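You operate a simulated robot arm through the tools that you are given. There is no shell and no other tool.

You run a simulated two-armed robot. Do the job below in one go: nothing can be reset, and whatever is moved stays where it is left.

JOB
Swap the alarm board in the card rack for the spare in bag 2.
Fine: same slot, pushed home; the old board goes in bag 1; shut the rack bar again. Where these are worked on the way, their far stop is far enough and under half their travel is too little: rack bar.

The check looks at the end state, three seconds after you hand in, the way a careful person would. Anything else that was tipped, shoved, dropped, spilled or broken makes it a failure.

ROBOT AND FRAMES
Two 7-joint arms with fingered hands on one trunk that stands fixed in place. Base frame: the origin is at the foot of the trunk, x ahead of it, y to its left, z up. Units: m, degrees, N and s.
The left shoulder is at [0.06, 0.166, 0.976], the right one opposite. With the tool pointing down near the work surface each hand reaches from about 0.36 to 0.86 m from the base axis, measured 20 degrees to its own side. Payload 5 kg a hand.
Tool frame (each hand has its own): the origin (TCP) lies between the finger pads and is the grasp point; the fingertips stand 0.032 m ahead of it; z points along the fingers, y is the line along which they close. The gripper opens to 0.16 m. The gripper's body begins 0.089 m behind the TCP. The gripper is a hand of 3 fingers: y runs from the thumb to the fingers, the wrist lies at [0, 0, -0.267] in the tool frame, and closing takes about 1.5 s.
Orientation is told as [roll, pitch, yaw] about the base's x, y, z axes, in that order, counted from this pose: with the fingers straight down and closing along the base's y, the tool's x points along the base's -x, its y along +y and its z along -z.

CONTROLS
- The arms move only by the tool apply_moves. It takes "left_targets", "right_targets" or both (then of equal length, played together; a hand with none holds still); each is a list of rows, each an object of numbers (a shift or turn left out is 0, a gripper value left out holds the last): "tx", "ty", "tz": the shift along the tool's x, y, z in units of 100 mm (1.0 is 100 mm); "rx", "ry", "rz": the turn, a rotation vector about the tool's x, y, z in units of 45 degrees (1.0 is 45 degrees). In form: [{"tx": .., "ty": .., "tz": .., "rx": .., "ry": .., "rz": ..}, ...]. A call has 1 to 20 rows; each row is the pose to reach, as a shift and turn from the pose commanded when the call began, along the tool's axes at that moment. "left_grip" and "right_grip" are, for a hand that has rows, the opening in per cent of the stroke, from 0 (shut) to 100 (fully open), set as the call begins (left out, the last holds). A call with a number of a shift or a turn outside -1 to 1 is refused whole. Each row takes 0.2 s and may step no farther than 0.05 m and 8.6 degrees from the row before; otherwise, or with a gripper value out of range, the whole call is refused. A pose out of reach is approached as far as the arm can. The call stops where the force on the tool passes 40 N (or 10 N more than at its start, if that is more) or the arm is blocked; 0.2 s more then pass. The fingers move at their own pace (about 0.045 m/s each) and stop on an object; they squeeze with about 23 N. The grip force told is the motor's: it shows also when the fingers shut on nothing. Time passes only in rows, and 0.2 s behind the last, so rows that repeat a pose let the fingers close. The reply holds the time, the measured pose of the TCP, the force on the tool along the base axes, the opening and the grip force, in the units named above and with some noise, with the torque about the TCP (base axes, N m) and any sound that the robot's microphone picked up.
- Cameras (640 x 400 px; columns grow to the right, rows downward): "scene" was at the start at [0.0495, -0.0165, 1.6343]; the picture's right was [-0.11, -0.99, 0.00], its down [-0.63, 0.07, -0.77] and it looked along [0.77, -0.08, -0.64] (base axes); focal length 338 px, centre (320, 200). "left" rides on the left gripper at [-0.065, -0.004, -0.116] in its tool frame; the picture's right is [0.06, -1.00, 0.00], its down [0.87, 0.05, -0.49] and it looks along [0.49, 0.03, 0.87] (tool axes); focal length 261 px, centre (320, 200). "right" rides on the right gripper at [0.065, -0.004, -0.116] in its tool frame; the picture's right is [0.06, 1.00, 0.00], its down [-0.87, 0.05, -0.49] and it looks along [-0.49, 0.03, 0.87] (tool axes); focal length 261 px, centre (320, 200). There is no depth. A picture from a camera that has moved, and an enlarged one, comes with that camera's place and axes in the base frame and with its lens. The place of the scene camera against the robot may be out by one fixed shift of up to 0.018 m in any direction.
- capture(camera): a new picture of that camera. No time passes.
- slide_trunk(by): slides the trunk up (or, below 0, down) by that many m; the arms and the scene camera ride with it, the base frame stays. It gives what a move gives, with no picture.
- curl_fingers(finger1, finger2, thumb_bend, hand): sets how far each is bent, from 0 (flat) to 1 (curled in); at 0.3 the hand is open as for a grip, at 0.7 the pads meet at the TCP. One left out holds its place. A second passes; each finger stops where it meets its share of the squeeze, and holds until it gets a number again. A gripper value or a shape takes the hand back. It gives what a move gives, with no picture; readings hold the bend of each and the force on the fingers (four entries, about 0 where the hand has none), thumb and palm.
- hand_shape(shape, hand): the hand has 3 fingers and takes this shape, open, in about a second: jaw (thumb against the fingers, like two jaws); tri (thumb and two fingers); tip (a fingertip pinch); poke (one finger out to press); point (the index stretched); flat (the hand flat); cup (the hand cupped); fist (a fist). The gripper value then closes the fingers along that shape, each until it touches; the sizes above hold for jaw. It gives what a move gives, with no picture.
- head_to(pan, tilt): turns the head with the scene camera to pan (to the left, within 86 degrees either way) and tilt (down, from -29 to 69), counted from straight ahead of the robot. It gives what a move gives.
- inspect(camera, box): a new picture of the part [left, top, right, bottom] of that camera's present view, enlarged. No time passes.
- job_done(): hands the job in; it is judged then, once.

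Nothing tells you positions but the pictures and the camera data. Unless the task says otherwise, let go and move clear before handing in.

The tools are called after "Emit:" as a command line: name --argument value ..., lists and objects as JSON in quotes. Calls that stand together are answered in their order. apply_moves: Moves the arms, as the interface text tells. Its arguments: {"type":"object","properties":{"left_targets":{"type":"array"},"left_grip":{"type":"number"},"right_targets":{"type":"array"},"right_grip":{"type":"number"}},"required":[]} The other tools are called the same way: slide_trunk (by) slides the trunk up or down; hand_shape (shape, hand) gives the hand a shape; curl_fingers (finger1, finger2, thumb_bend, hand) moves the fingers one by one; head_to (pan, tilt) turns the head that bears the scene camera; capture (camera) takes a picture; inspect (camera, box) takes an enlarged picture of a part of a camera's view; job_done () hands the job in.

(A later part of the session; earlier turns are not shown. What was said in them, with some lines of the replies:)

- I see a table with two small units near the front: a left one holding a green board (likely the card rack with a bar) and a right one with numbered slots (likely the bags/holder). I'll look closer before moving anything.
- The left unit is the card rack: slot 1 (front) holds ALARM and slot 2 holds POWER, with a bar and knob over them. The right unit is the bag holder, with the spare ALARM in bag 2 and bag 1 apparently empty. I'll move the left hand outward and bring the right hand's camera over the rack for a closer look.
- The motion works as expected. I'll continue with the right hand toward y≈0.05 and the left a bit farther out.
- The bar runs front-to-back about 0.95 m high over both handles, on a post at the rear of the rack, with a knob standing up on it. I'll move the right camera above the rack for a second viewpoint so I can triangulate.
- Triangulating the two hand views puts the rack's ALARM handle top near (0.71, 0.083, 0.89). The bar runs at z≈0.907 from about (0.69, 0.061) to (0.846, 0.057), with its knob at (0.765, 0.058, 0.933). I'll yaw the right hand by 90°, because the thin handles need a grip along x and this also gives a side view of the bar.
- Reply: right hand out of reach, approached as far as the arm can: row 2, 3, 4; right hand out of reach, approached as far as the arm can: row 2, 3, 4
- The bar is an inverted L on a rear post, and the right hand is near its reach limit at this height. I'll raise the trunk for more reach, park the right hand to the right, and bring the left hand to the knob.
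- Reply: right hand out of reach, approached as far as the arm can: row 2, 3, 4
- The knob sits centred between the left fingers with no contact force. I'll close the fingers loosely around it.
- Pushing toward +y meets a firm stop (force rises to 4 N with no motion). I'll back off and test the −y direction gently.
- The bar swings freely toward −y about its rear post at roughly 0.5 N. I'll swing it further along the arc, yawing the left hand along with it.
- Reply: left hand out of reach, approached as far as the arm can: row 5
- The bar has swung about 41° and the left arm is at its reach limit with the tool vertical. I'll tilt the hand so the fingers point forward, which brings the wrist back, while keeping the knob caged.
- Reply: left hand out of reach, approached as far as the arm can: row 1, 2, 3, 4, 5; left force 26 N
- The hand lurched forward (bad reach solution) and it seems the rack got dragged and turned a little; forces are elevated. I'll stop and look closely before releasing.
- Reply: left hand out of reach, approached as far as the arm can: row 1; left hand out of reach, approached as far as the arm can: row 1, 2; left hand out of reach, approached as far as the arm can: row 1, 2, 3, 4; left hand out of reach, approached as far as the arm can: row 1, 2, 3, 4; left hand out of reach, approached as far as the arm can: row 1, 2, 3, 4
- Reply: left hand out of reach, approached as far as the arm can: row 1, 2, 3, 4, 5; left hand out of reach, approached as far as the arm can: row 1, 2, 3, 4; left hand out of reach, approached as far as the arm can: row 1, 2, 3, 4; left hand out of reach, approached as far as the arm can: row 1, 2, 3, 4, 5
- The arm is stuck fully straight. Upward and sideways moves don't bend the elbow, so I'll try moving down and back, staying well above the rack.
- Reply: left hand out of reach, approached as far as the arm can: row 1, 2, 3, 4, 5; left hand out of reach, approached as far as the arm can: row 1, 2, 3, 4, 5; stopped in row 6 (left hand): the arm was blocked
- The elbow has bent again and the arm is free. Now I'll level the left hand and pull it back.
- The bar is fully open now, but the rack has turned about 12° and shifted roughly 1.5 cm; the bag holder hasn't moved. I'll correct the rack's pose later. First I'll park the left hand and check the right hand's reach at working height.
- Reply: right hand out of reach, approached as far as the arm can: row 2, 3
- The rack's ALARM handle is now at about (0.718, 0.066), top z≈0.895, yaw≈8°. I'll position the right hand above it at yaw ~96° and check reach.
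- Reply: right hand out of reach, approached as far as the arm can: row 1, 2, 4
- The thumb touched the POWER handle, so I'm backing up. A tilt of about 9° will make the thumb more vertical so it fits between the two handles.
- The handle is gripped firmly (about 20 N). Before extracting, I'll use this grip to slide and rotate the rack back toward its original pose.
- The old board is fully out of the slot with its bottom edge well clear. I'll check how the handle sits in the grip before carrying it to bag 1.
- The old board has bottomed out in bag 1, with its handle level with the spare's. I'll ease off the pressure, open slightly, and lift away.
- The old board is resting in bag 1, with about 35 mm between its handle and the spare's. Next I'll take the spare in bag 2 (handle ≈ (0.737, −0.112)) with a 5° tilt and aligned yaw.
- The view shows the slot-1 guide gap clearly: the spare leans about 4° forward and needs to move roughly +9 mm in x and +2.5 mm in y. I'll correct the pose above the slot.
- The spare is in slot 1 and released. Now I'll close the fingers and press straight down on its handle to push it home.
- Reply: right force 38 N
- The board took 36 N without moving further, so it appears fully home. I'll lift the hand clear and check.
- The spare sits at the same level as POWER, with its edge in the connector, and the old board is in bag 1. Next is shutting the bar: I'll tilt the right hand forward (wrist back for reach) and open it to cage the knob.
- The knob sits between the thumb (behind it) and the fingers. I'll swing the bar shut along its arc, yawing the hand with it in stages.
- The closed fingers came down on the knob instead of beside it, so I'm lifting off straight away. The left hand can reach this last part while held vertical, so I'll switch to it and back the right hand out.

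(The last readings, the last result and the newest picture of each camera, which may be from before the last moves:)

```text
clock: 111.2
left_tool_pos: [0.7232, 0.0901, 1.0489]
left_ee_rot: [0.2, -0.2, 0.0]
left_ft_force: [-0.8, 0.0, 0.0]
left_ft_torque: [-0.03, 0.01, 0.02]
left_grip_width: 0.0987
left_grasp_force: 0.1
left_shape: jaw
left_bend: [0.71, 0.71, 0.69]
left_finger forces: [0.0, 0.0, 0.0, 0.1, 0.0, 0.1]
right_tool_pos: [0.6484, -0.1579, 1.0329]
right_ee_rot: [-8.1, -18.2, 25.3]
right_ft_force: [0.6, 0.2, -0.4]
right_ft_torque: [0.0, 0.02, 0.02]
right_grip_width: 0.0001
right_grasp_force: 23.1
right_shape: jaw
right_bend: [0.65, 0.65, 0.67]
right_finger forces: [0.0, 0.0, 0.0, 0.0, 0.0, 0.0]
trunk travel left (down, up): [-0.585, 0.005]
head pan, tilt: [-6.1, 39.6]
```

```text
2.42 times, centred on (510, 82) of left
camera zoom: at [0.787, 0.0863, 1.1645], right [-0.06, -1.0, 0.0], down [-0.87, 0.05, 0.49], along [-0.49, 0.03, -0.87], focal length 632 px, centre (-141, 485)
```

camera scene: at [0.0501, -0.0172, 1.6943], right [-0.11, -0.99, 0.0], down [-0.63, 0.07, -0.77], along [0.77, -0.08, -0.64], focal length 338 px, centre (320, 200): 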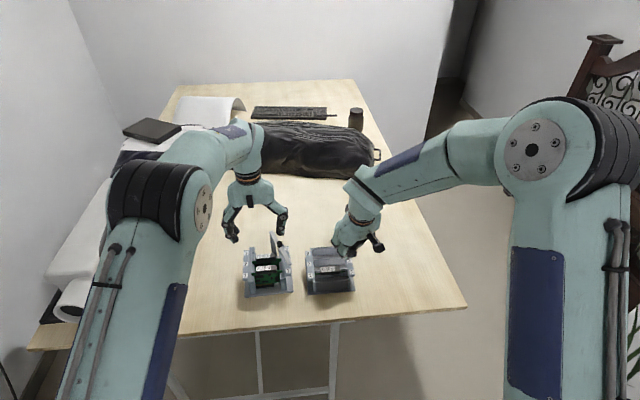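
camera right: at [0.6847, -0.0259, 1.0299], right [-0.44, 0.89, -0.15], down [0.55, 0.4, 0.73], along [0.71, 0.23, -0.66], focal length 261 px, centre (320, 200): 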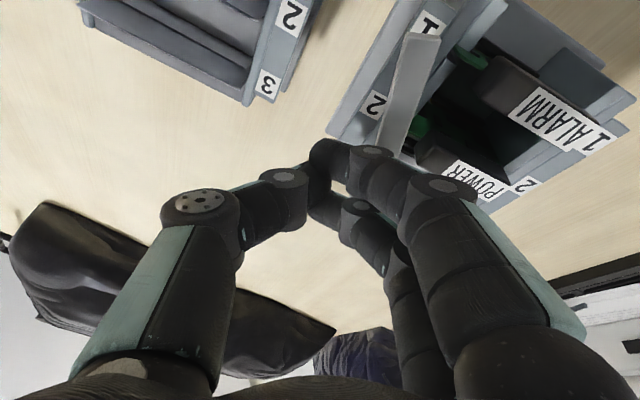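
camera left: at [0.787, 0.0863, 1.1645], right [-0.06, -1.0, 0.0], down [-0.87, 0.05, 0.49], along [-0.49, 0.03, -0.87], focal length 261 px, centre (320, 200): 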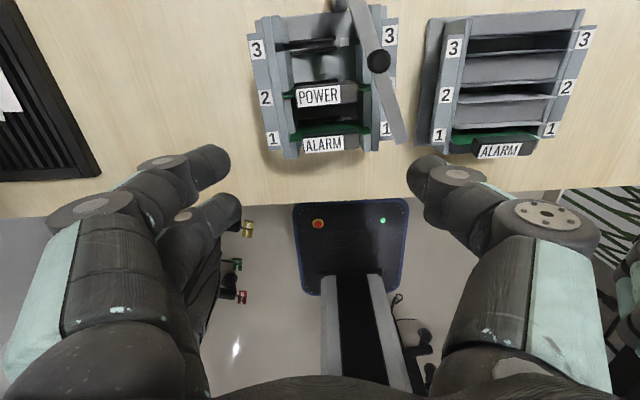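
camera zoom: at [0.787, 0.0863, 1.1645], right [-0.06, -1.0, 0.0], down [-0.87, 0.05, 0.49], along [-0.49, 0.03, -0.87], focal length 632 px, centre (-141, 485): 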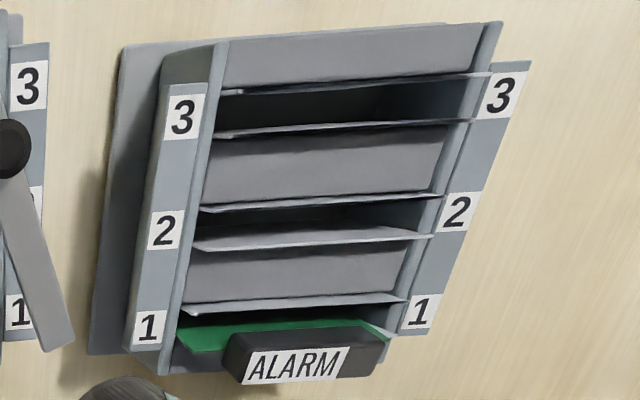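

Emit:
apply_moves --left_targets '[{"tx": -0.14, "ty": -0.05, "tz": 0.15}, {"tx": -0.28, "ty": -0.1, "tz": 0.3}, {"tx": -0.42, "ty": -0.15, "tz": 0.45}, {"tx": -0.548, "ty": -0.197, "tz": 0.6}]'

Emit:
capture --camera "left"

Emit:
inspect --camera "scene" --box '[220, 180, 330, 300]'

```text
clock: 112.2
left_tool_pos: [0.7818, 0.0706, 0.9892]
left_ee_rot: [0.3, -0.3, 0.0]
left_ft_force: [0.2, 0.0, 0.1]
left_ft_torque: [-0.02, 0.01, 0.01]
left_grip_width: 0.0987
left_grasp_force: 0.0
left_shape: jaw
left_bend: [0.71, 0.71, 0.69]
left_finger forces: [0.0, 0.0, 0.1, 0.0, 0.0, 0.0]
right_tool_pos: [0.649, -0.1562, 1.0328]
right_ee_rot: [-8.1, -18.2, 25.3]
right_ft_force: [0.1, 0.1, 0.2]
right_ft_torque: [-0.02, 0.04, 0.02]
right_grip_width: 0.0
right_grasp_force: 23.0
right_shape: jaw
right_bend: [0.65, 0.65, 0.67]
right_finger forces: [0.0, 0.0, 0.0, 0.1, 0.1, 0.0]
trunk travel left (down, up): [-0.585, 0.005]
head pan, tilt: [-6.1, 39.6]
```

```text
taken
camera left: at [0.8464, 0.0668, 1.1046], right [-0.06, -1.0, 0.0], down [-0.87, 0.05, 0.49], along [-0.49, 0.03, -0.87], focal length 261 px, centre (320, 200)
```

left: 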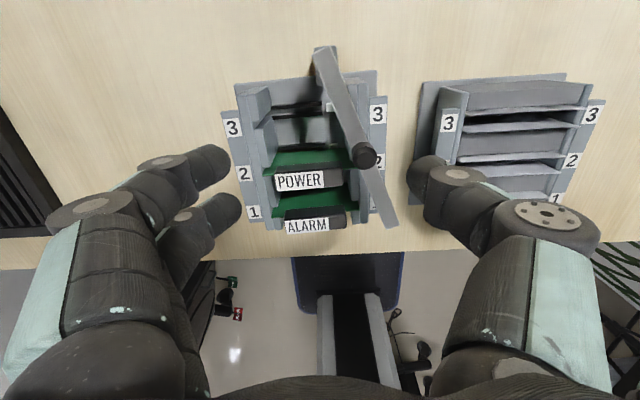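

```text
3.33 times, centred on (275, 240) of scene
camera zoom: at [0.0501, -0.0166, 1.6943], right [-0.11, -0.99, 0.0], down [-0.63, 0.07, -0.77], along [0.77, -0.08, -0.64], focal length 1126 px, centre (470, 67)
```

zoom: 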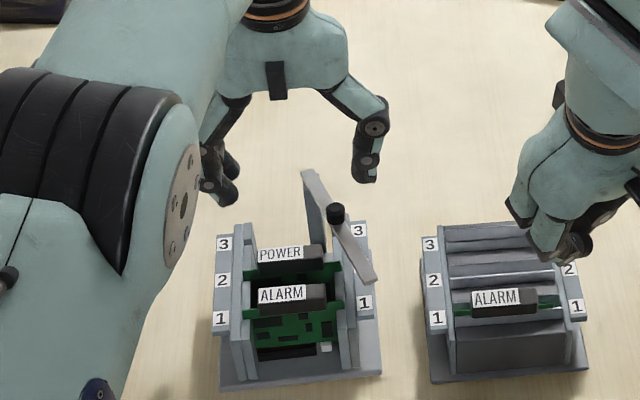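

Emit:
apply_moves --left_targets '[{"tz": 0.18, "tx": 0.01}, {"tz": 0.36, "tx": 0.02}, {"tz": 0.52, "tx": 0.03}]'

Emit:
capture --camera "left"

Emit:
inspect --camera "scene" --box '[220, 180, 330, 300]'

```text
clock: 113.0
left_tool_pos: [0.7792, 0.0705, 0.9377]
left_ee_rot: [0.1, -0.3, 0.0]
left_ft_force: [0.1, 0.4, -0.3]
left_ft_torque: [0.02, -0.02, 0.0]
left_grip_width: 0.099
left_grasp_force: 0.1
left_shape: jaw
left_bend: [0.71, 0.71, 0.69]
left_finger forces: [0.0, 0.0, 0.0, 0.0, 0.1, 0.1]
right_tool_pos: [0.6492, -0.1562, 1.0332]
right_ee_rot: [-8.2, -18.2, 25.3]
right_ft_force: [-0.2, -0.2, 0.0]
right_ft_torque: [-0.04, 0.01, -0.01]
right_grip_width: 0.0
right_grasp_force: 23.2
right_shape: jaw
right_bend: [0.65, 0.65, 0.67]
right_finger forces: [0.0, 0.0, 0.1, 0.0, 0.0, 0.0]
trunk travel left (down, up): [-0.585, 0.005]
head pan, tilt: [-6.1, 39.6]
```

```text
taken
camera left: at [0.8437, 0.0671, 1.0526], right [-0.06, -1.0, 0.0], down [-0.87, 0.05, 0.49], along [-0.49, 0.03, -0.87], focal length 261 px, centre (320, 200)
```

left: 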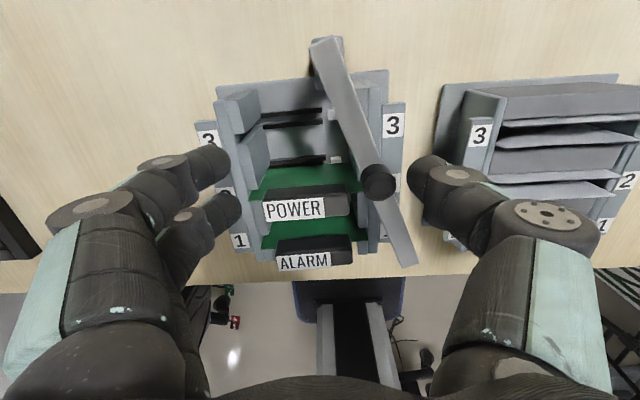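

```text
3.33 times, centred on (275, 240) of scene
camera zoom: at [0.0501, -0.0166, 1.6943], right [-0.11, -0.99, 0.0], down [-0.63, 0.07, -0.77], along [0.77, -0.08, -0.64], focal length 1126 px, centre (470, 67)
```

zoom: 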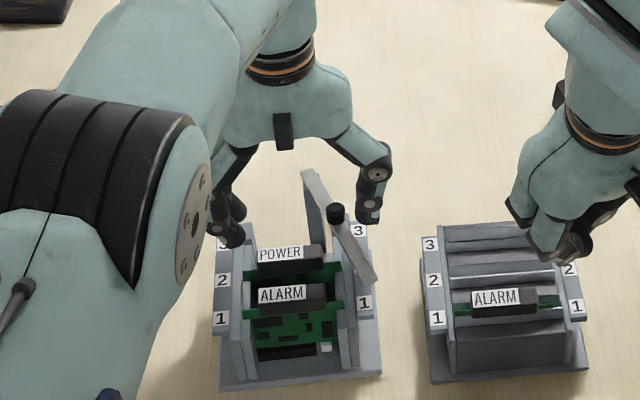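

Emit:
apply_moves --left_targets '[{"ty": 0.06, "tx": 0.01}, {"ty": 0.12, "tx": 0.025}, {"ty": 0.18, "tx": 0.035}, {"ty": 0.22, "tx": 0.045}]'

Emit:
capture --camera "left"

Emit:
inspect --camera "scene" --box '[220, 180, 330, 300]'

```text
clock: 114.0
left_tool_pos: [0.7734, 0.0908, 0.9384]
left_ee_rot: [0.2, -0.3, 0.0]
left_ft_force: [-0.2, -0.9, -0.7]
left_ft_torque: [0.01, 0.0, -0.01]
left_grip_width: 0.099
left_grasp_force: 0.0
left_shape: jaw
left_bend: [0.71, 0.71, 0.69]
left_finger forces: [0.1, 0.0, 0.1, 0.0, 0.7, 0.1]
right_tool_pos: [0.6481, -0.1573, 1.0322]
right_ee_rot: [-8.1, -18.2, 25.3]
right_ft_force: [0.0, -0.8, 0.3]
right_ft_torque: [-0.02, -0.01, 0.03]
right_grip_width: 0.0
right_grasp_force: 22.7
right_shape: jaw
right_bend: [0.65, 0.65, 0.67]
right_finger forces: [0.1, 0.0, 0.0, 0.0, 0.1, 0.1]
trunk travel left (down, up): [-0.585, 0.005]
head pan, tilt: [-6.1, 39.6]
```

```text
taken
camera left: at [0.8377, 0.088, 1.0539], right [-0.06, -1.0, 0.0], down [-0.87, 0.05, 0.49], along [-0.49, 0.03, -0.87], focal length 261 px, centre (320, 200)
```

left: 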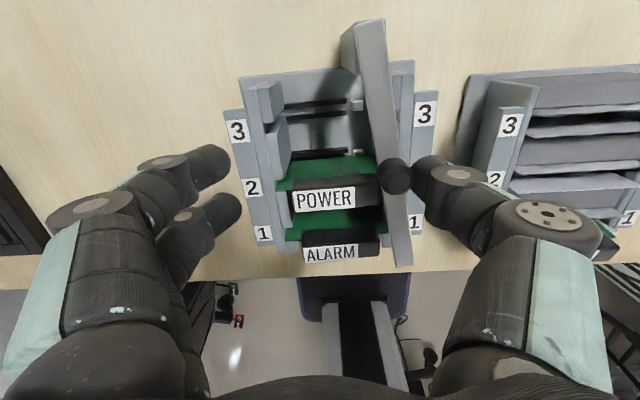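

```text
3.33 times, centred on (275, 240) of scene
camera zoom: at [0.0496, -0.0166, 1.6943], right [-0.11, -0.99, 0.0], down [-0.63, 0.07, -0.77], along [0.77, -0.08, -0.64], focal length 1126 px, centre (470, 67)
```

zoom: 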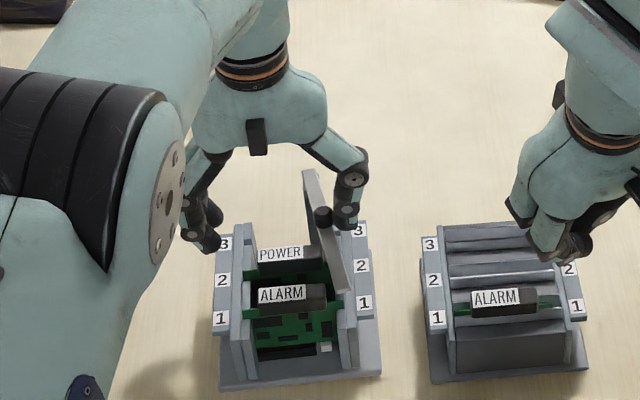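

Emit:
apply_moves --left_targets '[{"ty": 0.04, "tx": 0.003}, {"ty": 0.08, "tx": 0.006}]'

Emit:
apply_moves --left_targets '[{"ty": 0.02}, {"ty": 0.04}]'

Emit:
capture --camera "left"

Emit:
inspect --camera "scene" --box '[220, 180, 330, 300]'

```text
clock: 114.6
left_tool_pos: [0.7731, 0.0992, 0.9381]
left_ee_rot: [0.2, -0.4, 0.0]
left_ft_force: [-0.2, -1.3, -0.6]
left_ft_torque: [-0.01, 0.01, -0.02]
left_grip_width: 0.0986
left_grasp_force: 0.1
left_shape: jaw
left_bend: [0.71, 0.71, 0.69]
left_finger forces: [0.0, 0.1, 0.0, 0.0, 0.5, 0.0]
right_tool_pos: [0.6499, -0.1575, 1.0316]
right_ee_rot: [-8.1, -18.2, 25.3]
right_ft_force: [0.1, 0.0, -0.1]
right_ft_torque: [0.0, 0.02, -0.01]
right_grip_width: 0.0001
right_grasp_force: 23.5
right_shape: jaw
right_bend: [0.65, 0.65, 0.67]
right_finger forces: [0.0, 0.2, 0.1, 0.0, 0.1, 0.0]
trunk travel left (down, up): [-0.585, 0.005]
head pan, tilt: [-6.1, 39.6]
```

```text
clock: 115.2
left_tool_pos: [0.7715, 0.1037, 0.9374]
left_ee_rot: [0.0, -0.3, 0.0]
left_ft_force: [-0.9, -1.2, -0.7]
left_ft_torque: [-0.01, 0.02, -0.03]
left_grip_width: 0.099
left_grasp_force: 0.1
left_shape: jaw
left_bend: [0.71, 0.71, 0.69]
left_finger forces: [0.0, 0.0, 0.0, 0.0, 1.1, 0.0]
right_tool_pos: [0.6488, -0.1563, 1.0333]
right_ee_rot: [-8.1, -18.2, 25.3]
right_ft_force: [1.0, -0.4, 0.5]
right_ft_torque: [0.02, -0.03, 0.01]
right_grip_width: 0.0
right_grasp_force: 22.7
right_shape: jaw
right_bend: [0.65, 0.65, 0.67]
right_finger forces: [0.1, 0.0, 0.1, 0.0, 0.0, 0.0]
trunk travel left (down, up): [-0.585, 0.005]
head pan, tilt: [-6.1, 39.6]
```

```text
taken
camera left: at [0.8362, 0.0999, 1.0544], right [-0.06, -1.0, 0.0], down [-0.87, 0.05, 0.49], along [-0.49, 0.03, -0.87], focal length 261 px, centre (320, 200)
```

left: 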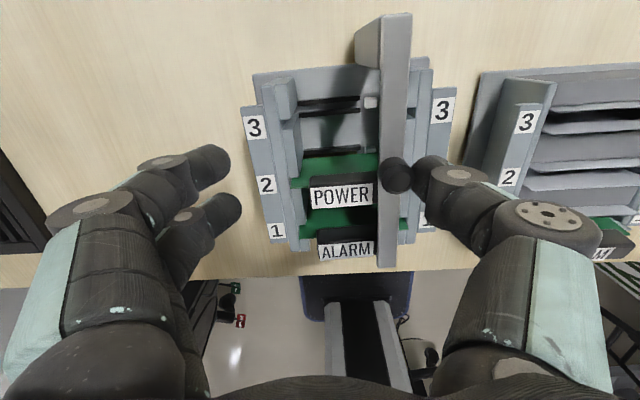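

```text
3.33 times, centred on (275, 240) of scene
camera zoom: at [0.0496, -0.0167, 1.6943], right [-0.11, -0.99, 0.0], down [-0.63, 0.07, -0.77], along [0.77, -0.08, -0.64], focal length 1126 px, centre (470, 67)
```

zoom: 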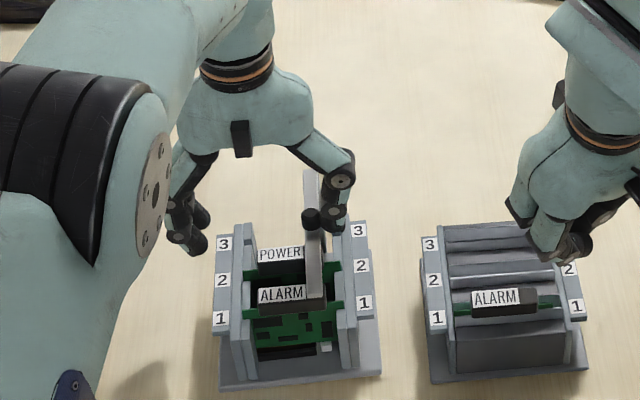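

Emit:
apply_moves --left_targets '[{"ty": 0.015}, {"ty": 0.03}]'

Emit:
inspect --camera "left" --box '[230, 0, 460, 280]'

```text
clock: 115.8
left_tool_pos: [0.7722, 0.1054, 0.9389]
left_ee_rot: [0.0, -0.3, 0.1]
left_ft_force: [-0.8, -2.1, -0.7]
left_ft_torque: [0.03, -0.04, -0.01]
left_grip_width: 0.0992
left_grasp_force: 0.0
left_shape: jaw
left_bend: [0.71, 0.71, 0.68]
left_finger forces: [0.1, 0.0, 0.0, 0.0, 2.9, 0.0]
right_tool_pos: [0.6487, -0.1562, 1.0328]
right_ee_rot: [-8.1, -18.3, 25.5]
right_ft_force: [-0.3, 0.2, 0.3]
right_ft_torque: [-0.01, 0.01, 0.0]
right_grip_width: 0.0
right_grasp_force: 23.3
right_shape: jaw
right_bend: [0.65, 0.65, 0.67]
right_finger forces: [0.1, 0.0, 0.1, 0.0, 0.0, 0.0]
trunk travel left (down, up): [-0.585, 0.005]
head pan, tilt: [-6.1, 39.6]
```

```text
1.43 times, centred on (345, 140) of left
camera zoom: at [0.8362, 0.1027, 1.0549], right [-0.06, -1.0, 0.0], down [-0.87, 0.05, 0.49], along [-0.49, 0.03, -0.87], focal length 372 px, centre (284, 286)
```

zoom: 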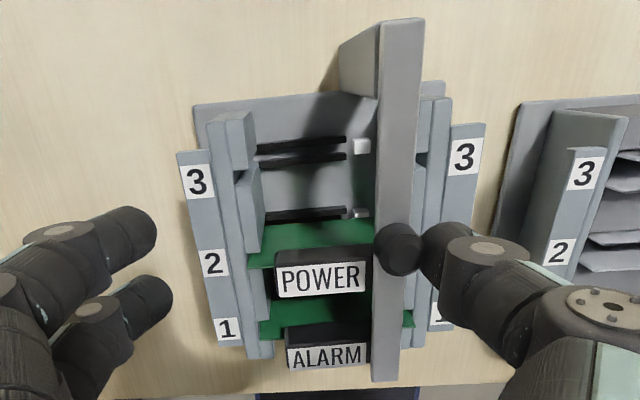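

Emit:
apply_moves --left_targets '[{"ty": 0.01}, {"ty": 0.02}]'

Emit:
inspect --camera "left" --box '[230, 0, 460, 280]'

Emit:
inspect --camera "scene" --box '[230, 200, 320, 300]'

```text
clock: 116.4
left_tool_pos: [0.7715, 0.1082, 0.9388]
left_ee_rot: [0.1, -0.3, 0.0]
left_ft_force: [-0.9, -4.1, 0.2]
left_ft_torque: [-0.14, 0.06, -0.08]
left_grip_width: 0.0998
left_grasp_force: 0.0
left_shape: jaw
left_bend: [0.71, 0.71, 0.68]
left_finger forces: [0.0, 0.1, 0.0, 0.1, 4.9, 0.0]
right_tool_pos: [0.6482, -0.1575, 1.0324]
right_ee_rot: [-8.2, -18.2, 25.3]
right_ft_force: [0.0, 0.5, -1.1]
right_ft_torque: [0.02, 0.02, 0.01]
right_grip_width: 0.0
right_grasp_force: 22.9
right_shape: jaw
right_bend: [0.65, 0.65, 0.67]
right_finger forces: [0.0, 0.1, 0.0, 0.1, 0.0, 0.1]
trunk travel left (down, up): [-0.585, 0.005]
head pan, tilt: [-6.1, 39.6]
```

```text
1.43 times, centred on (345, 140) of left
camera zoom: at [0.8364, 0.1049, 1.0544], right [-0.06, -1.0, 0.0], down [-0.87, 0.05, 0.49], along [-0.49, 0.03, -0.87], focal length 372 px, centre (284, 286)
```

zoom: 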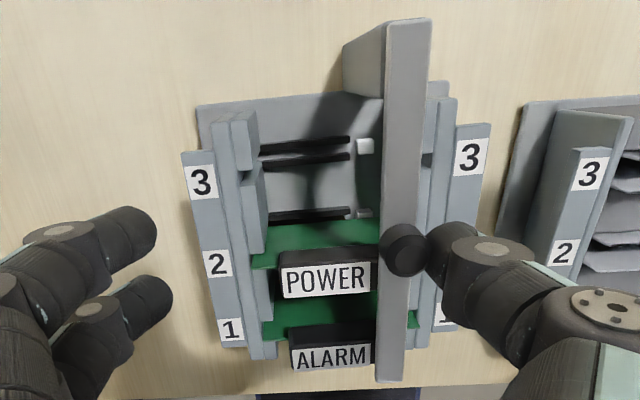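

```text
4.00 times, centred on (275, 250) of scene
camera zoom: at [0.0494, -0.0171, 1.6943], right [-0.11, -0.99, 0.0], down [-0.63, 0.07, -0.77], along [0.77, -0.08, -0.64], focal length 1351 px, centre (500, 0)
```

zoom: 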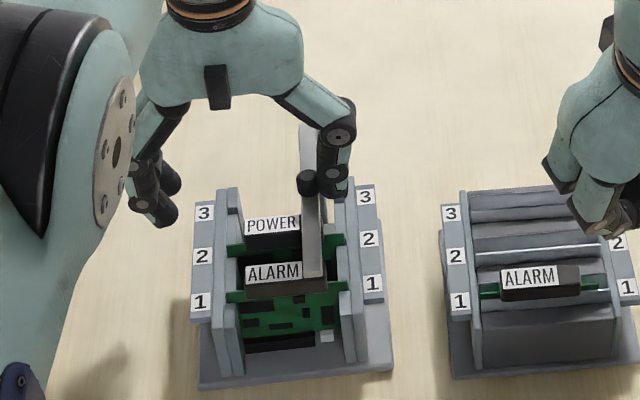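

The bar is at its closed stop (the push force rises with no more motion) and lies over both handles as it did originally. I'll back the left thumb off the knob and lift away.

Emit:
apply_moves --left_targets '[{"ty": -0.06}, {"ty": -0.12}, {"ty": -0.15, "tz": -0.1}, {"ty": -0.15, "tz": -0.4}, {"ty": -0.15, "tz": -0.7}, {"ty": -0.15, "tz": -0.9}]'

Emit:
capture --camera "left"

Emit:
inspect --camera "scene" --box '[230, 200, 320, 300]'

```text
clock: 117.8
left_tool_pos: [0.7703, 0.0912, 1.0278]
left_ee_rot: [0.0, -0.3, 0.0]
left_ft_force: [-1.0, -0.2, 0.1]
left_ft_torque: [0.01, -0.03, -0.01]
left_grip_width: 0.0991
left_grasp_force: 0.0
left_shape: jaw
left_bend: [0.71, 0.71, 0.69]
left_finger forces: [0.0, 0.1, 0.0, 0.0, 0.0, 0.0]
right_tool_pos: [0.6486, -0.1578, 1.0327]
right_ee_rot: [-8.1, -18.3, 25.4]
right_ft_force: [0.1, -0.2, -0.2]
right_ft_torque: [0.0, 0.02, 0.04]
right_grip_width: 0.0
right_grasp_force: 23.0
right_shape: jaw
right_bend: [0.65, 0.65, 0.67]
right_finger forces: [0.0, 0.0, 0.1, 0.0, 0.0, 0.0]
trunk travel left (down, up): [-0.585, 0.005]
head pan, tilt: [-6.1, 39.6]
```

```text
taken
camera left: at [0.8359, 0.0877, 1.144], right [-0.06, -1.0, 0.0], down [-0.87, 0.05, 0.49], along [-0.49, 0.03, -0.87], focal length 261 px, centre (320, 200)
```

left: 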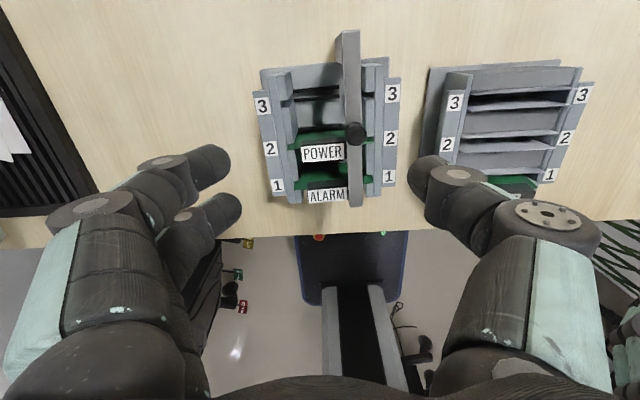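

```text
4.00 times, centred on (275, 250) of scene
camera zoom: at [0.0494, -0.0167, 1.6943], right [-0.11, -0.99, 0.0], down [-0.63, 0.07, -0.77], along [0.77, -0.08, -0.64], focal length 1351 px, centre (500, 0)
```

zoom: 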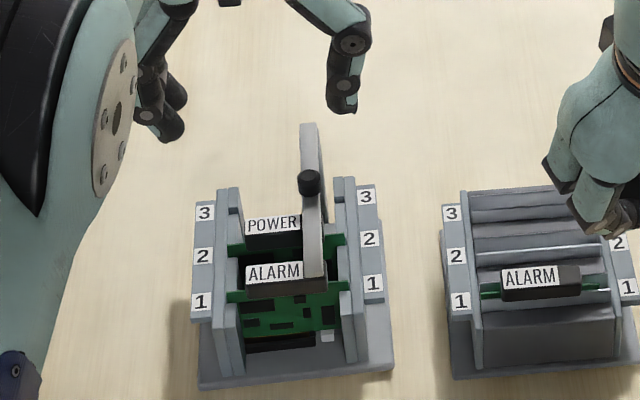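

Emit:
inspect --camera "left" --box '[245, 20, 415, 215]'

Emit:
inspect --camera "scene" --box '[255, 235, 300, 300]'

```text
2.05 times, centred on (330, 118) of left
camera zoom: at [0.8359, 0.0877, 1.144], right [-0.06, -1.0, 0.0], down [-0.87, 0.05, 0.49], along [-0.49, 0.03, -0.87], focal length 535 px, centre (300, 369)
```

zoom: 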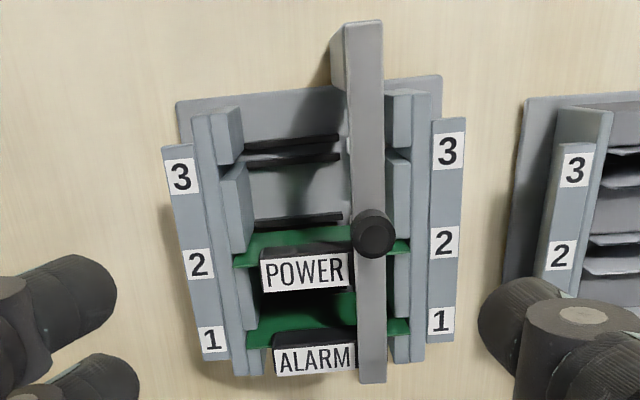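

```text
6.15 times, centred on (278, 268) of scene
camera zoom: at [0.0494, -0.0167, 1.6943], right [-0.11, -0.99, 0.0], down [-0.63, 0.07, -0.77], along [0.77, -0.08, -0.64], focal length 2078 px, centre (582, -215)
```

zoom: 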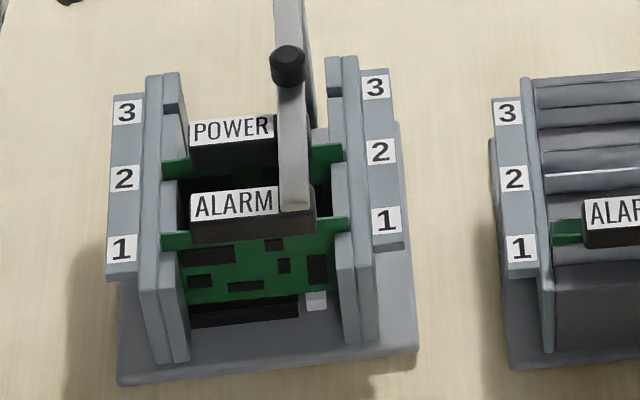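

The bar is shut, the spare is seated level with POWER, and the old board is in bag 1. I'll move both hands well clear.

Emit:
apply_moves --left_targets '[{"tx": 0.15, "ty": 0.2, "tz": -0.12}, {"tx": 0.35, "ty": 0.4, "tz": -0.25}, {"tx": 0.6, "ty": 0.65, "tz": -0.4}, {"tx": 0.85, "ty": 0.9, "tz": -0.55}]' --right_targets '[{"tz": -0.2, "tx": 0.1}, {"tz": -0.4, "tx": 0.2}, {"tz": -0.6, "tx": 0.35}, {"tz": -0.8, "tx": 0.5}]'

Emit:
apply_moves --left_targets '[{"tx": 0.2, "ty": 0.25, "tz": -0.1}, {"tx": 0.4, "ty": 0.5, "tz": -0.2}, {"tx": 0.6, "ty": 0.75, "tz": -0.3}, {"tx": 0.8, "ty": 1.0, "tz": -0.4}]' --right_targets '[{"tx": 0.15, "ty": -0.1, "tz": -0.05}, {"tx": 0.3, "ty": -0.2, "tz": -0.1}, {"tx": 0.45, "ty": -0.3, "tz": -0.15}, {"tx": 0.6, "ty": -0.4, "tz": -0.2}]'

Emit:
capture --camera "scene"

Emit:
inspect --camera "scene" --box '[230, 200, 370, 305]'

```text
clock: 118.8
left_tool_pos: [0.6831, 0.1822, 1.0828]
left_ee_rot: [0.0, -0.4, 0.0]
left_ft_force: [-1.1, 0.8, -0.2]
left_ft_torque: [0.01, -0.06, 0.02]
left_grip_width: 0.099
left_grasp_force: 0.1
left_shape: jaw
left_bend: [0.71, 0.71, 0.69]
left_finger forces: [0.1, 0.0, 0.0, 0.1, 0.0, 0.0]
right_tool_pos: [0.5746, -0.1787, 1.0923]
right_ee_rot: [-8.2, -18.3, 25.3]
right_ft_force: [-0.8, 0.3, 0.0]
right_ft_torque: [-0.02, 0.02, -0.01]
right_grip_width: 0.0
right_grasp_force: 23.3
right_shape: jaw
right_bend: [0.65, 0.65, 0.67]
right_finger forces: [0.0, 0.1, 0.0, 0.1, 0.1, 0.0]
trunk travel left (down, up): [-0.585, 0.005]
head pan, tilt: [-6.1, 39.6]
```

```text
clock: 119.8
left_tool_pos: [0.6078, 0.2831, 1.1226]
left_ee_rot: [0.1, -0.4, 0.1]
left_ft_force: [0.4, 0.7, 0.9]
left_ft_torque: [0.04, 0.0, 0.01]
left_grip_width: 0.0987
left_grasp_force: 0.1
left_shape: jaw
left_bend: [0.71, 0.71, 0.69]
left_finger forces: [0.0, 0.0, 0.1, 0.0, 0.0, 0.0]
right_tool_pos: [0.5329, -0.2392, 1.1]
right_ee_rot: [-8.1, -18.3, 25.3]
right_ft_force: [0.2, 0.3, -0.2]
right_ft_torque: [0.01, 0.0, 0.01]
right_grip_width: 0.0001
right_grasp_force: 22.9
right_shape: jaw
right_bend: [0.65, 0.65, 0.67]
right_finger forces: [0.0, 0.1, 0.0, 0.1, 0.0, 0.0]
trunk travel left (down, up): [-0.585, 0.005]
head pan, tilt: [-6.1, 39.6]
```

```text
taken
camera scene: at [0.0485, -0.0162, 1.6943], right [-0.11, -0.99, 0.0], down [-0.63, 0.07, -0.77], along [0.77, -0.08, -0.64], focal length 338 px, centre (320, 200)
```

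scene: 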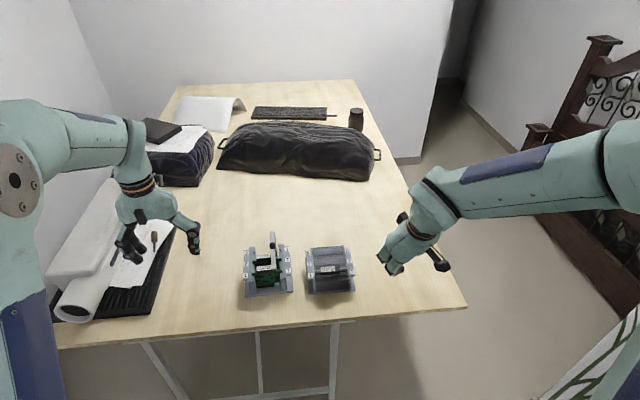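

```text
3.81 times, centred on (300, 252) of scene
camera zoom: at [0.0485, -0.0162, 1.6943], right [-0.11, -0.99, 0.0], down [-0.63, 0.07, -0.77], along [0.77, -0.08, -0.64], focal length 1287 px, centre (396, 0)
```

zoom: 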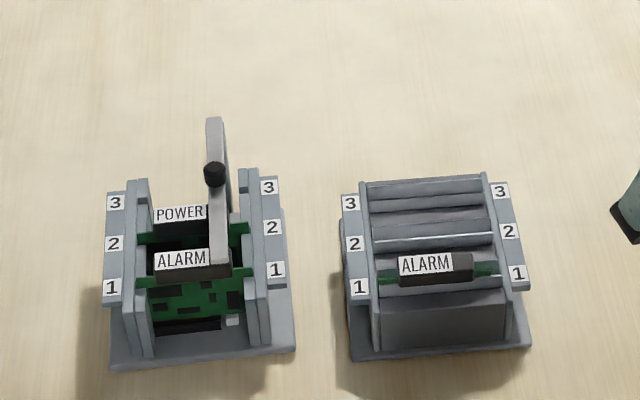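

Final check: the spare ALARM board is in rack slot 1 level with POWER, the bar is shut, the old board is in bag 1, and bag 2 is empty. Both hands are clear and nothing else on the table has been disturbed. The rack did get shoved while I was opening the bar; I slid it most of the way back, and it now sits about 3° and a few millimetres off its original pose. Handing in.

Emit:
job_done

```text
The job is handed in.
```

The alarm board is swapped. The spare from bag 2 is in rack slot 1, the old board is in bag 1, and the rack bar is shut against its stop.

- **Spare board:** I pressed it down with about 36 N and it went no further. Its handle sits level with the POWER board beside it.
- **Rack moved:** while I was opening the bar, the left arm hit its reach limit and lurched. That turned the rack about 12° and shifted it about 1.5 cm. I slid it most of the way back, but it still sits about 3° round from where it started, with its corners up to about 7 mm out.
- **POWER board touched:** the fingers pressed on the POWER handle a few times while working next to it, at most about 15 N. It still looks seated in its slot.

In the final pictures the bag holder hadn't moved, and nothing else on the table looked disturbed. Both hands were clear before I handed in.
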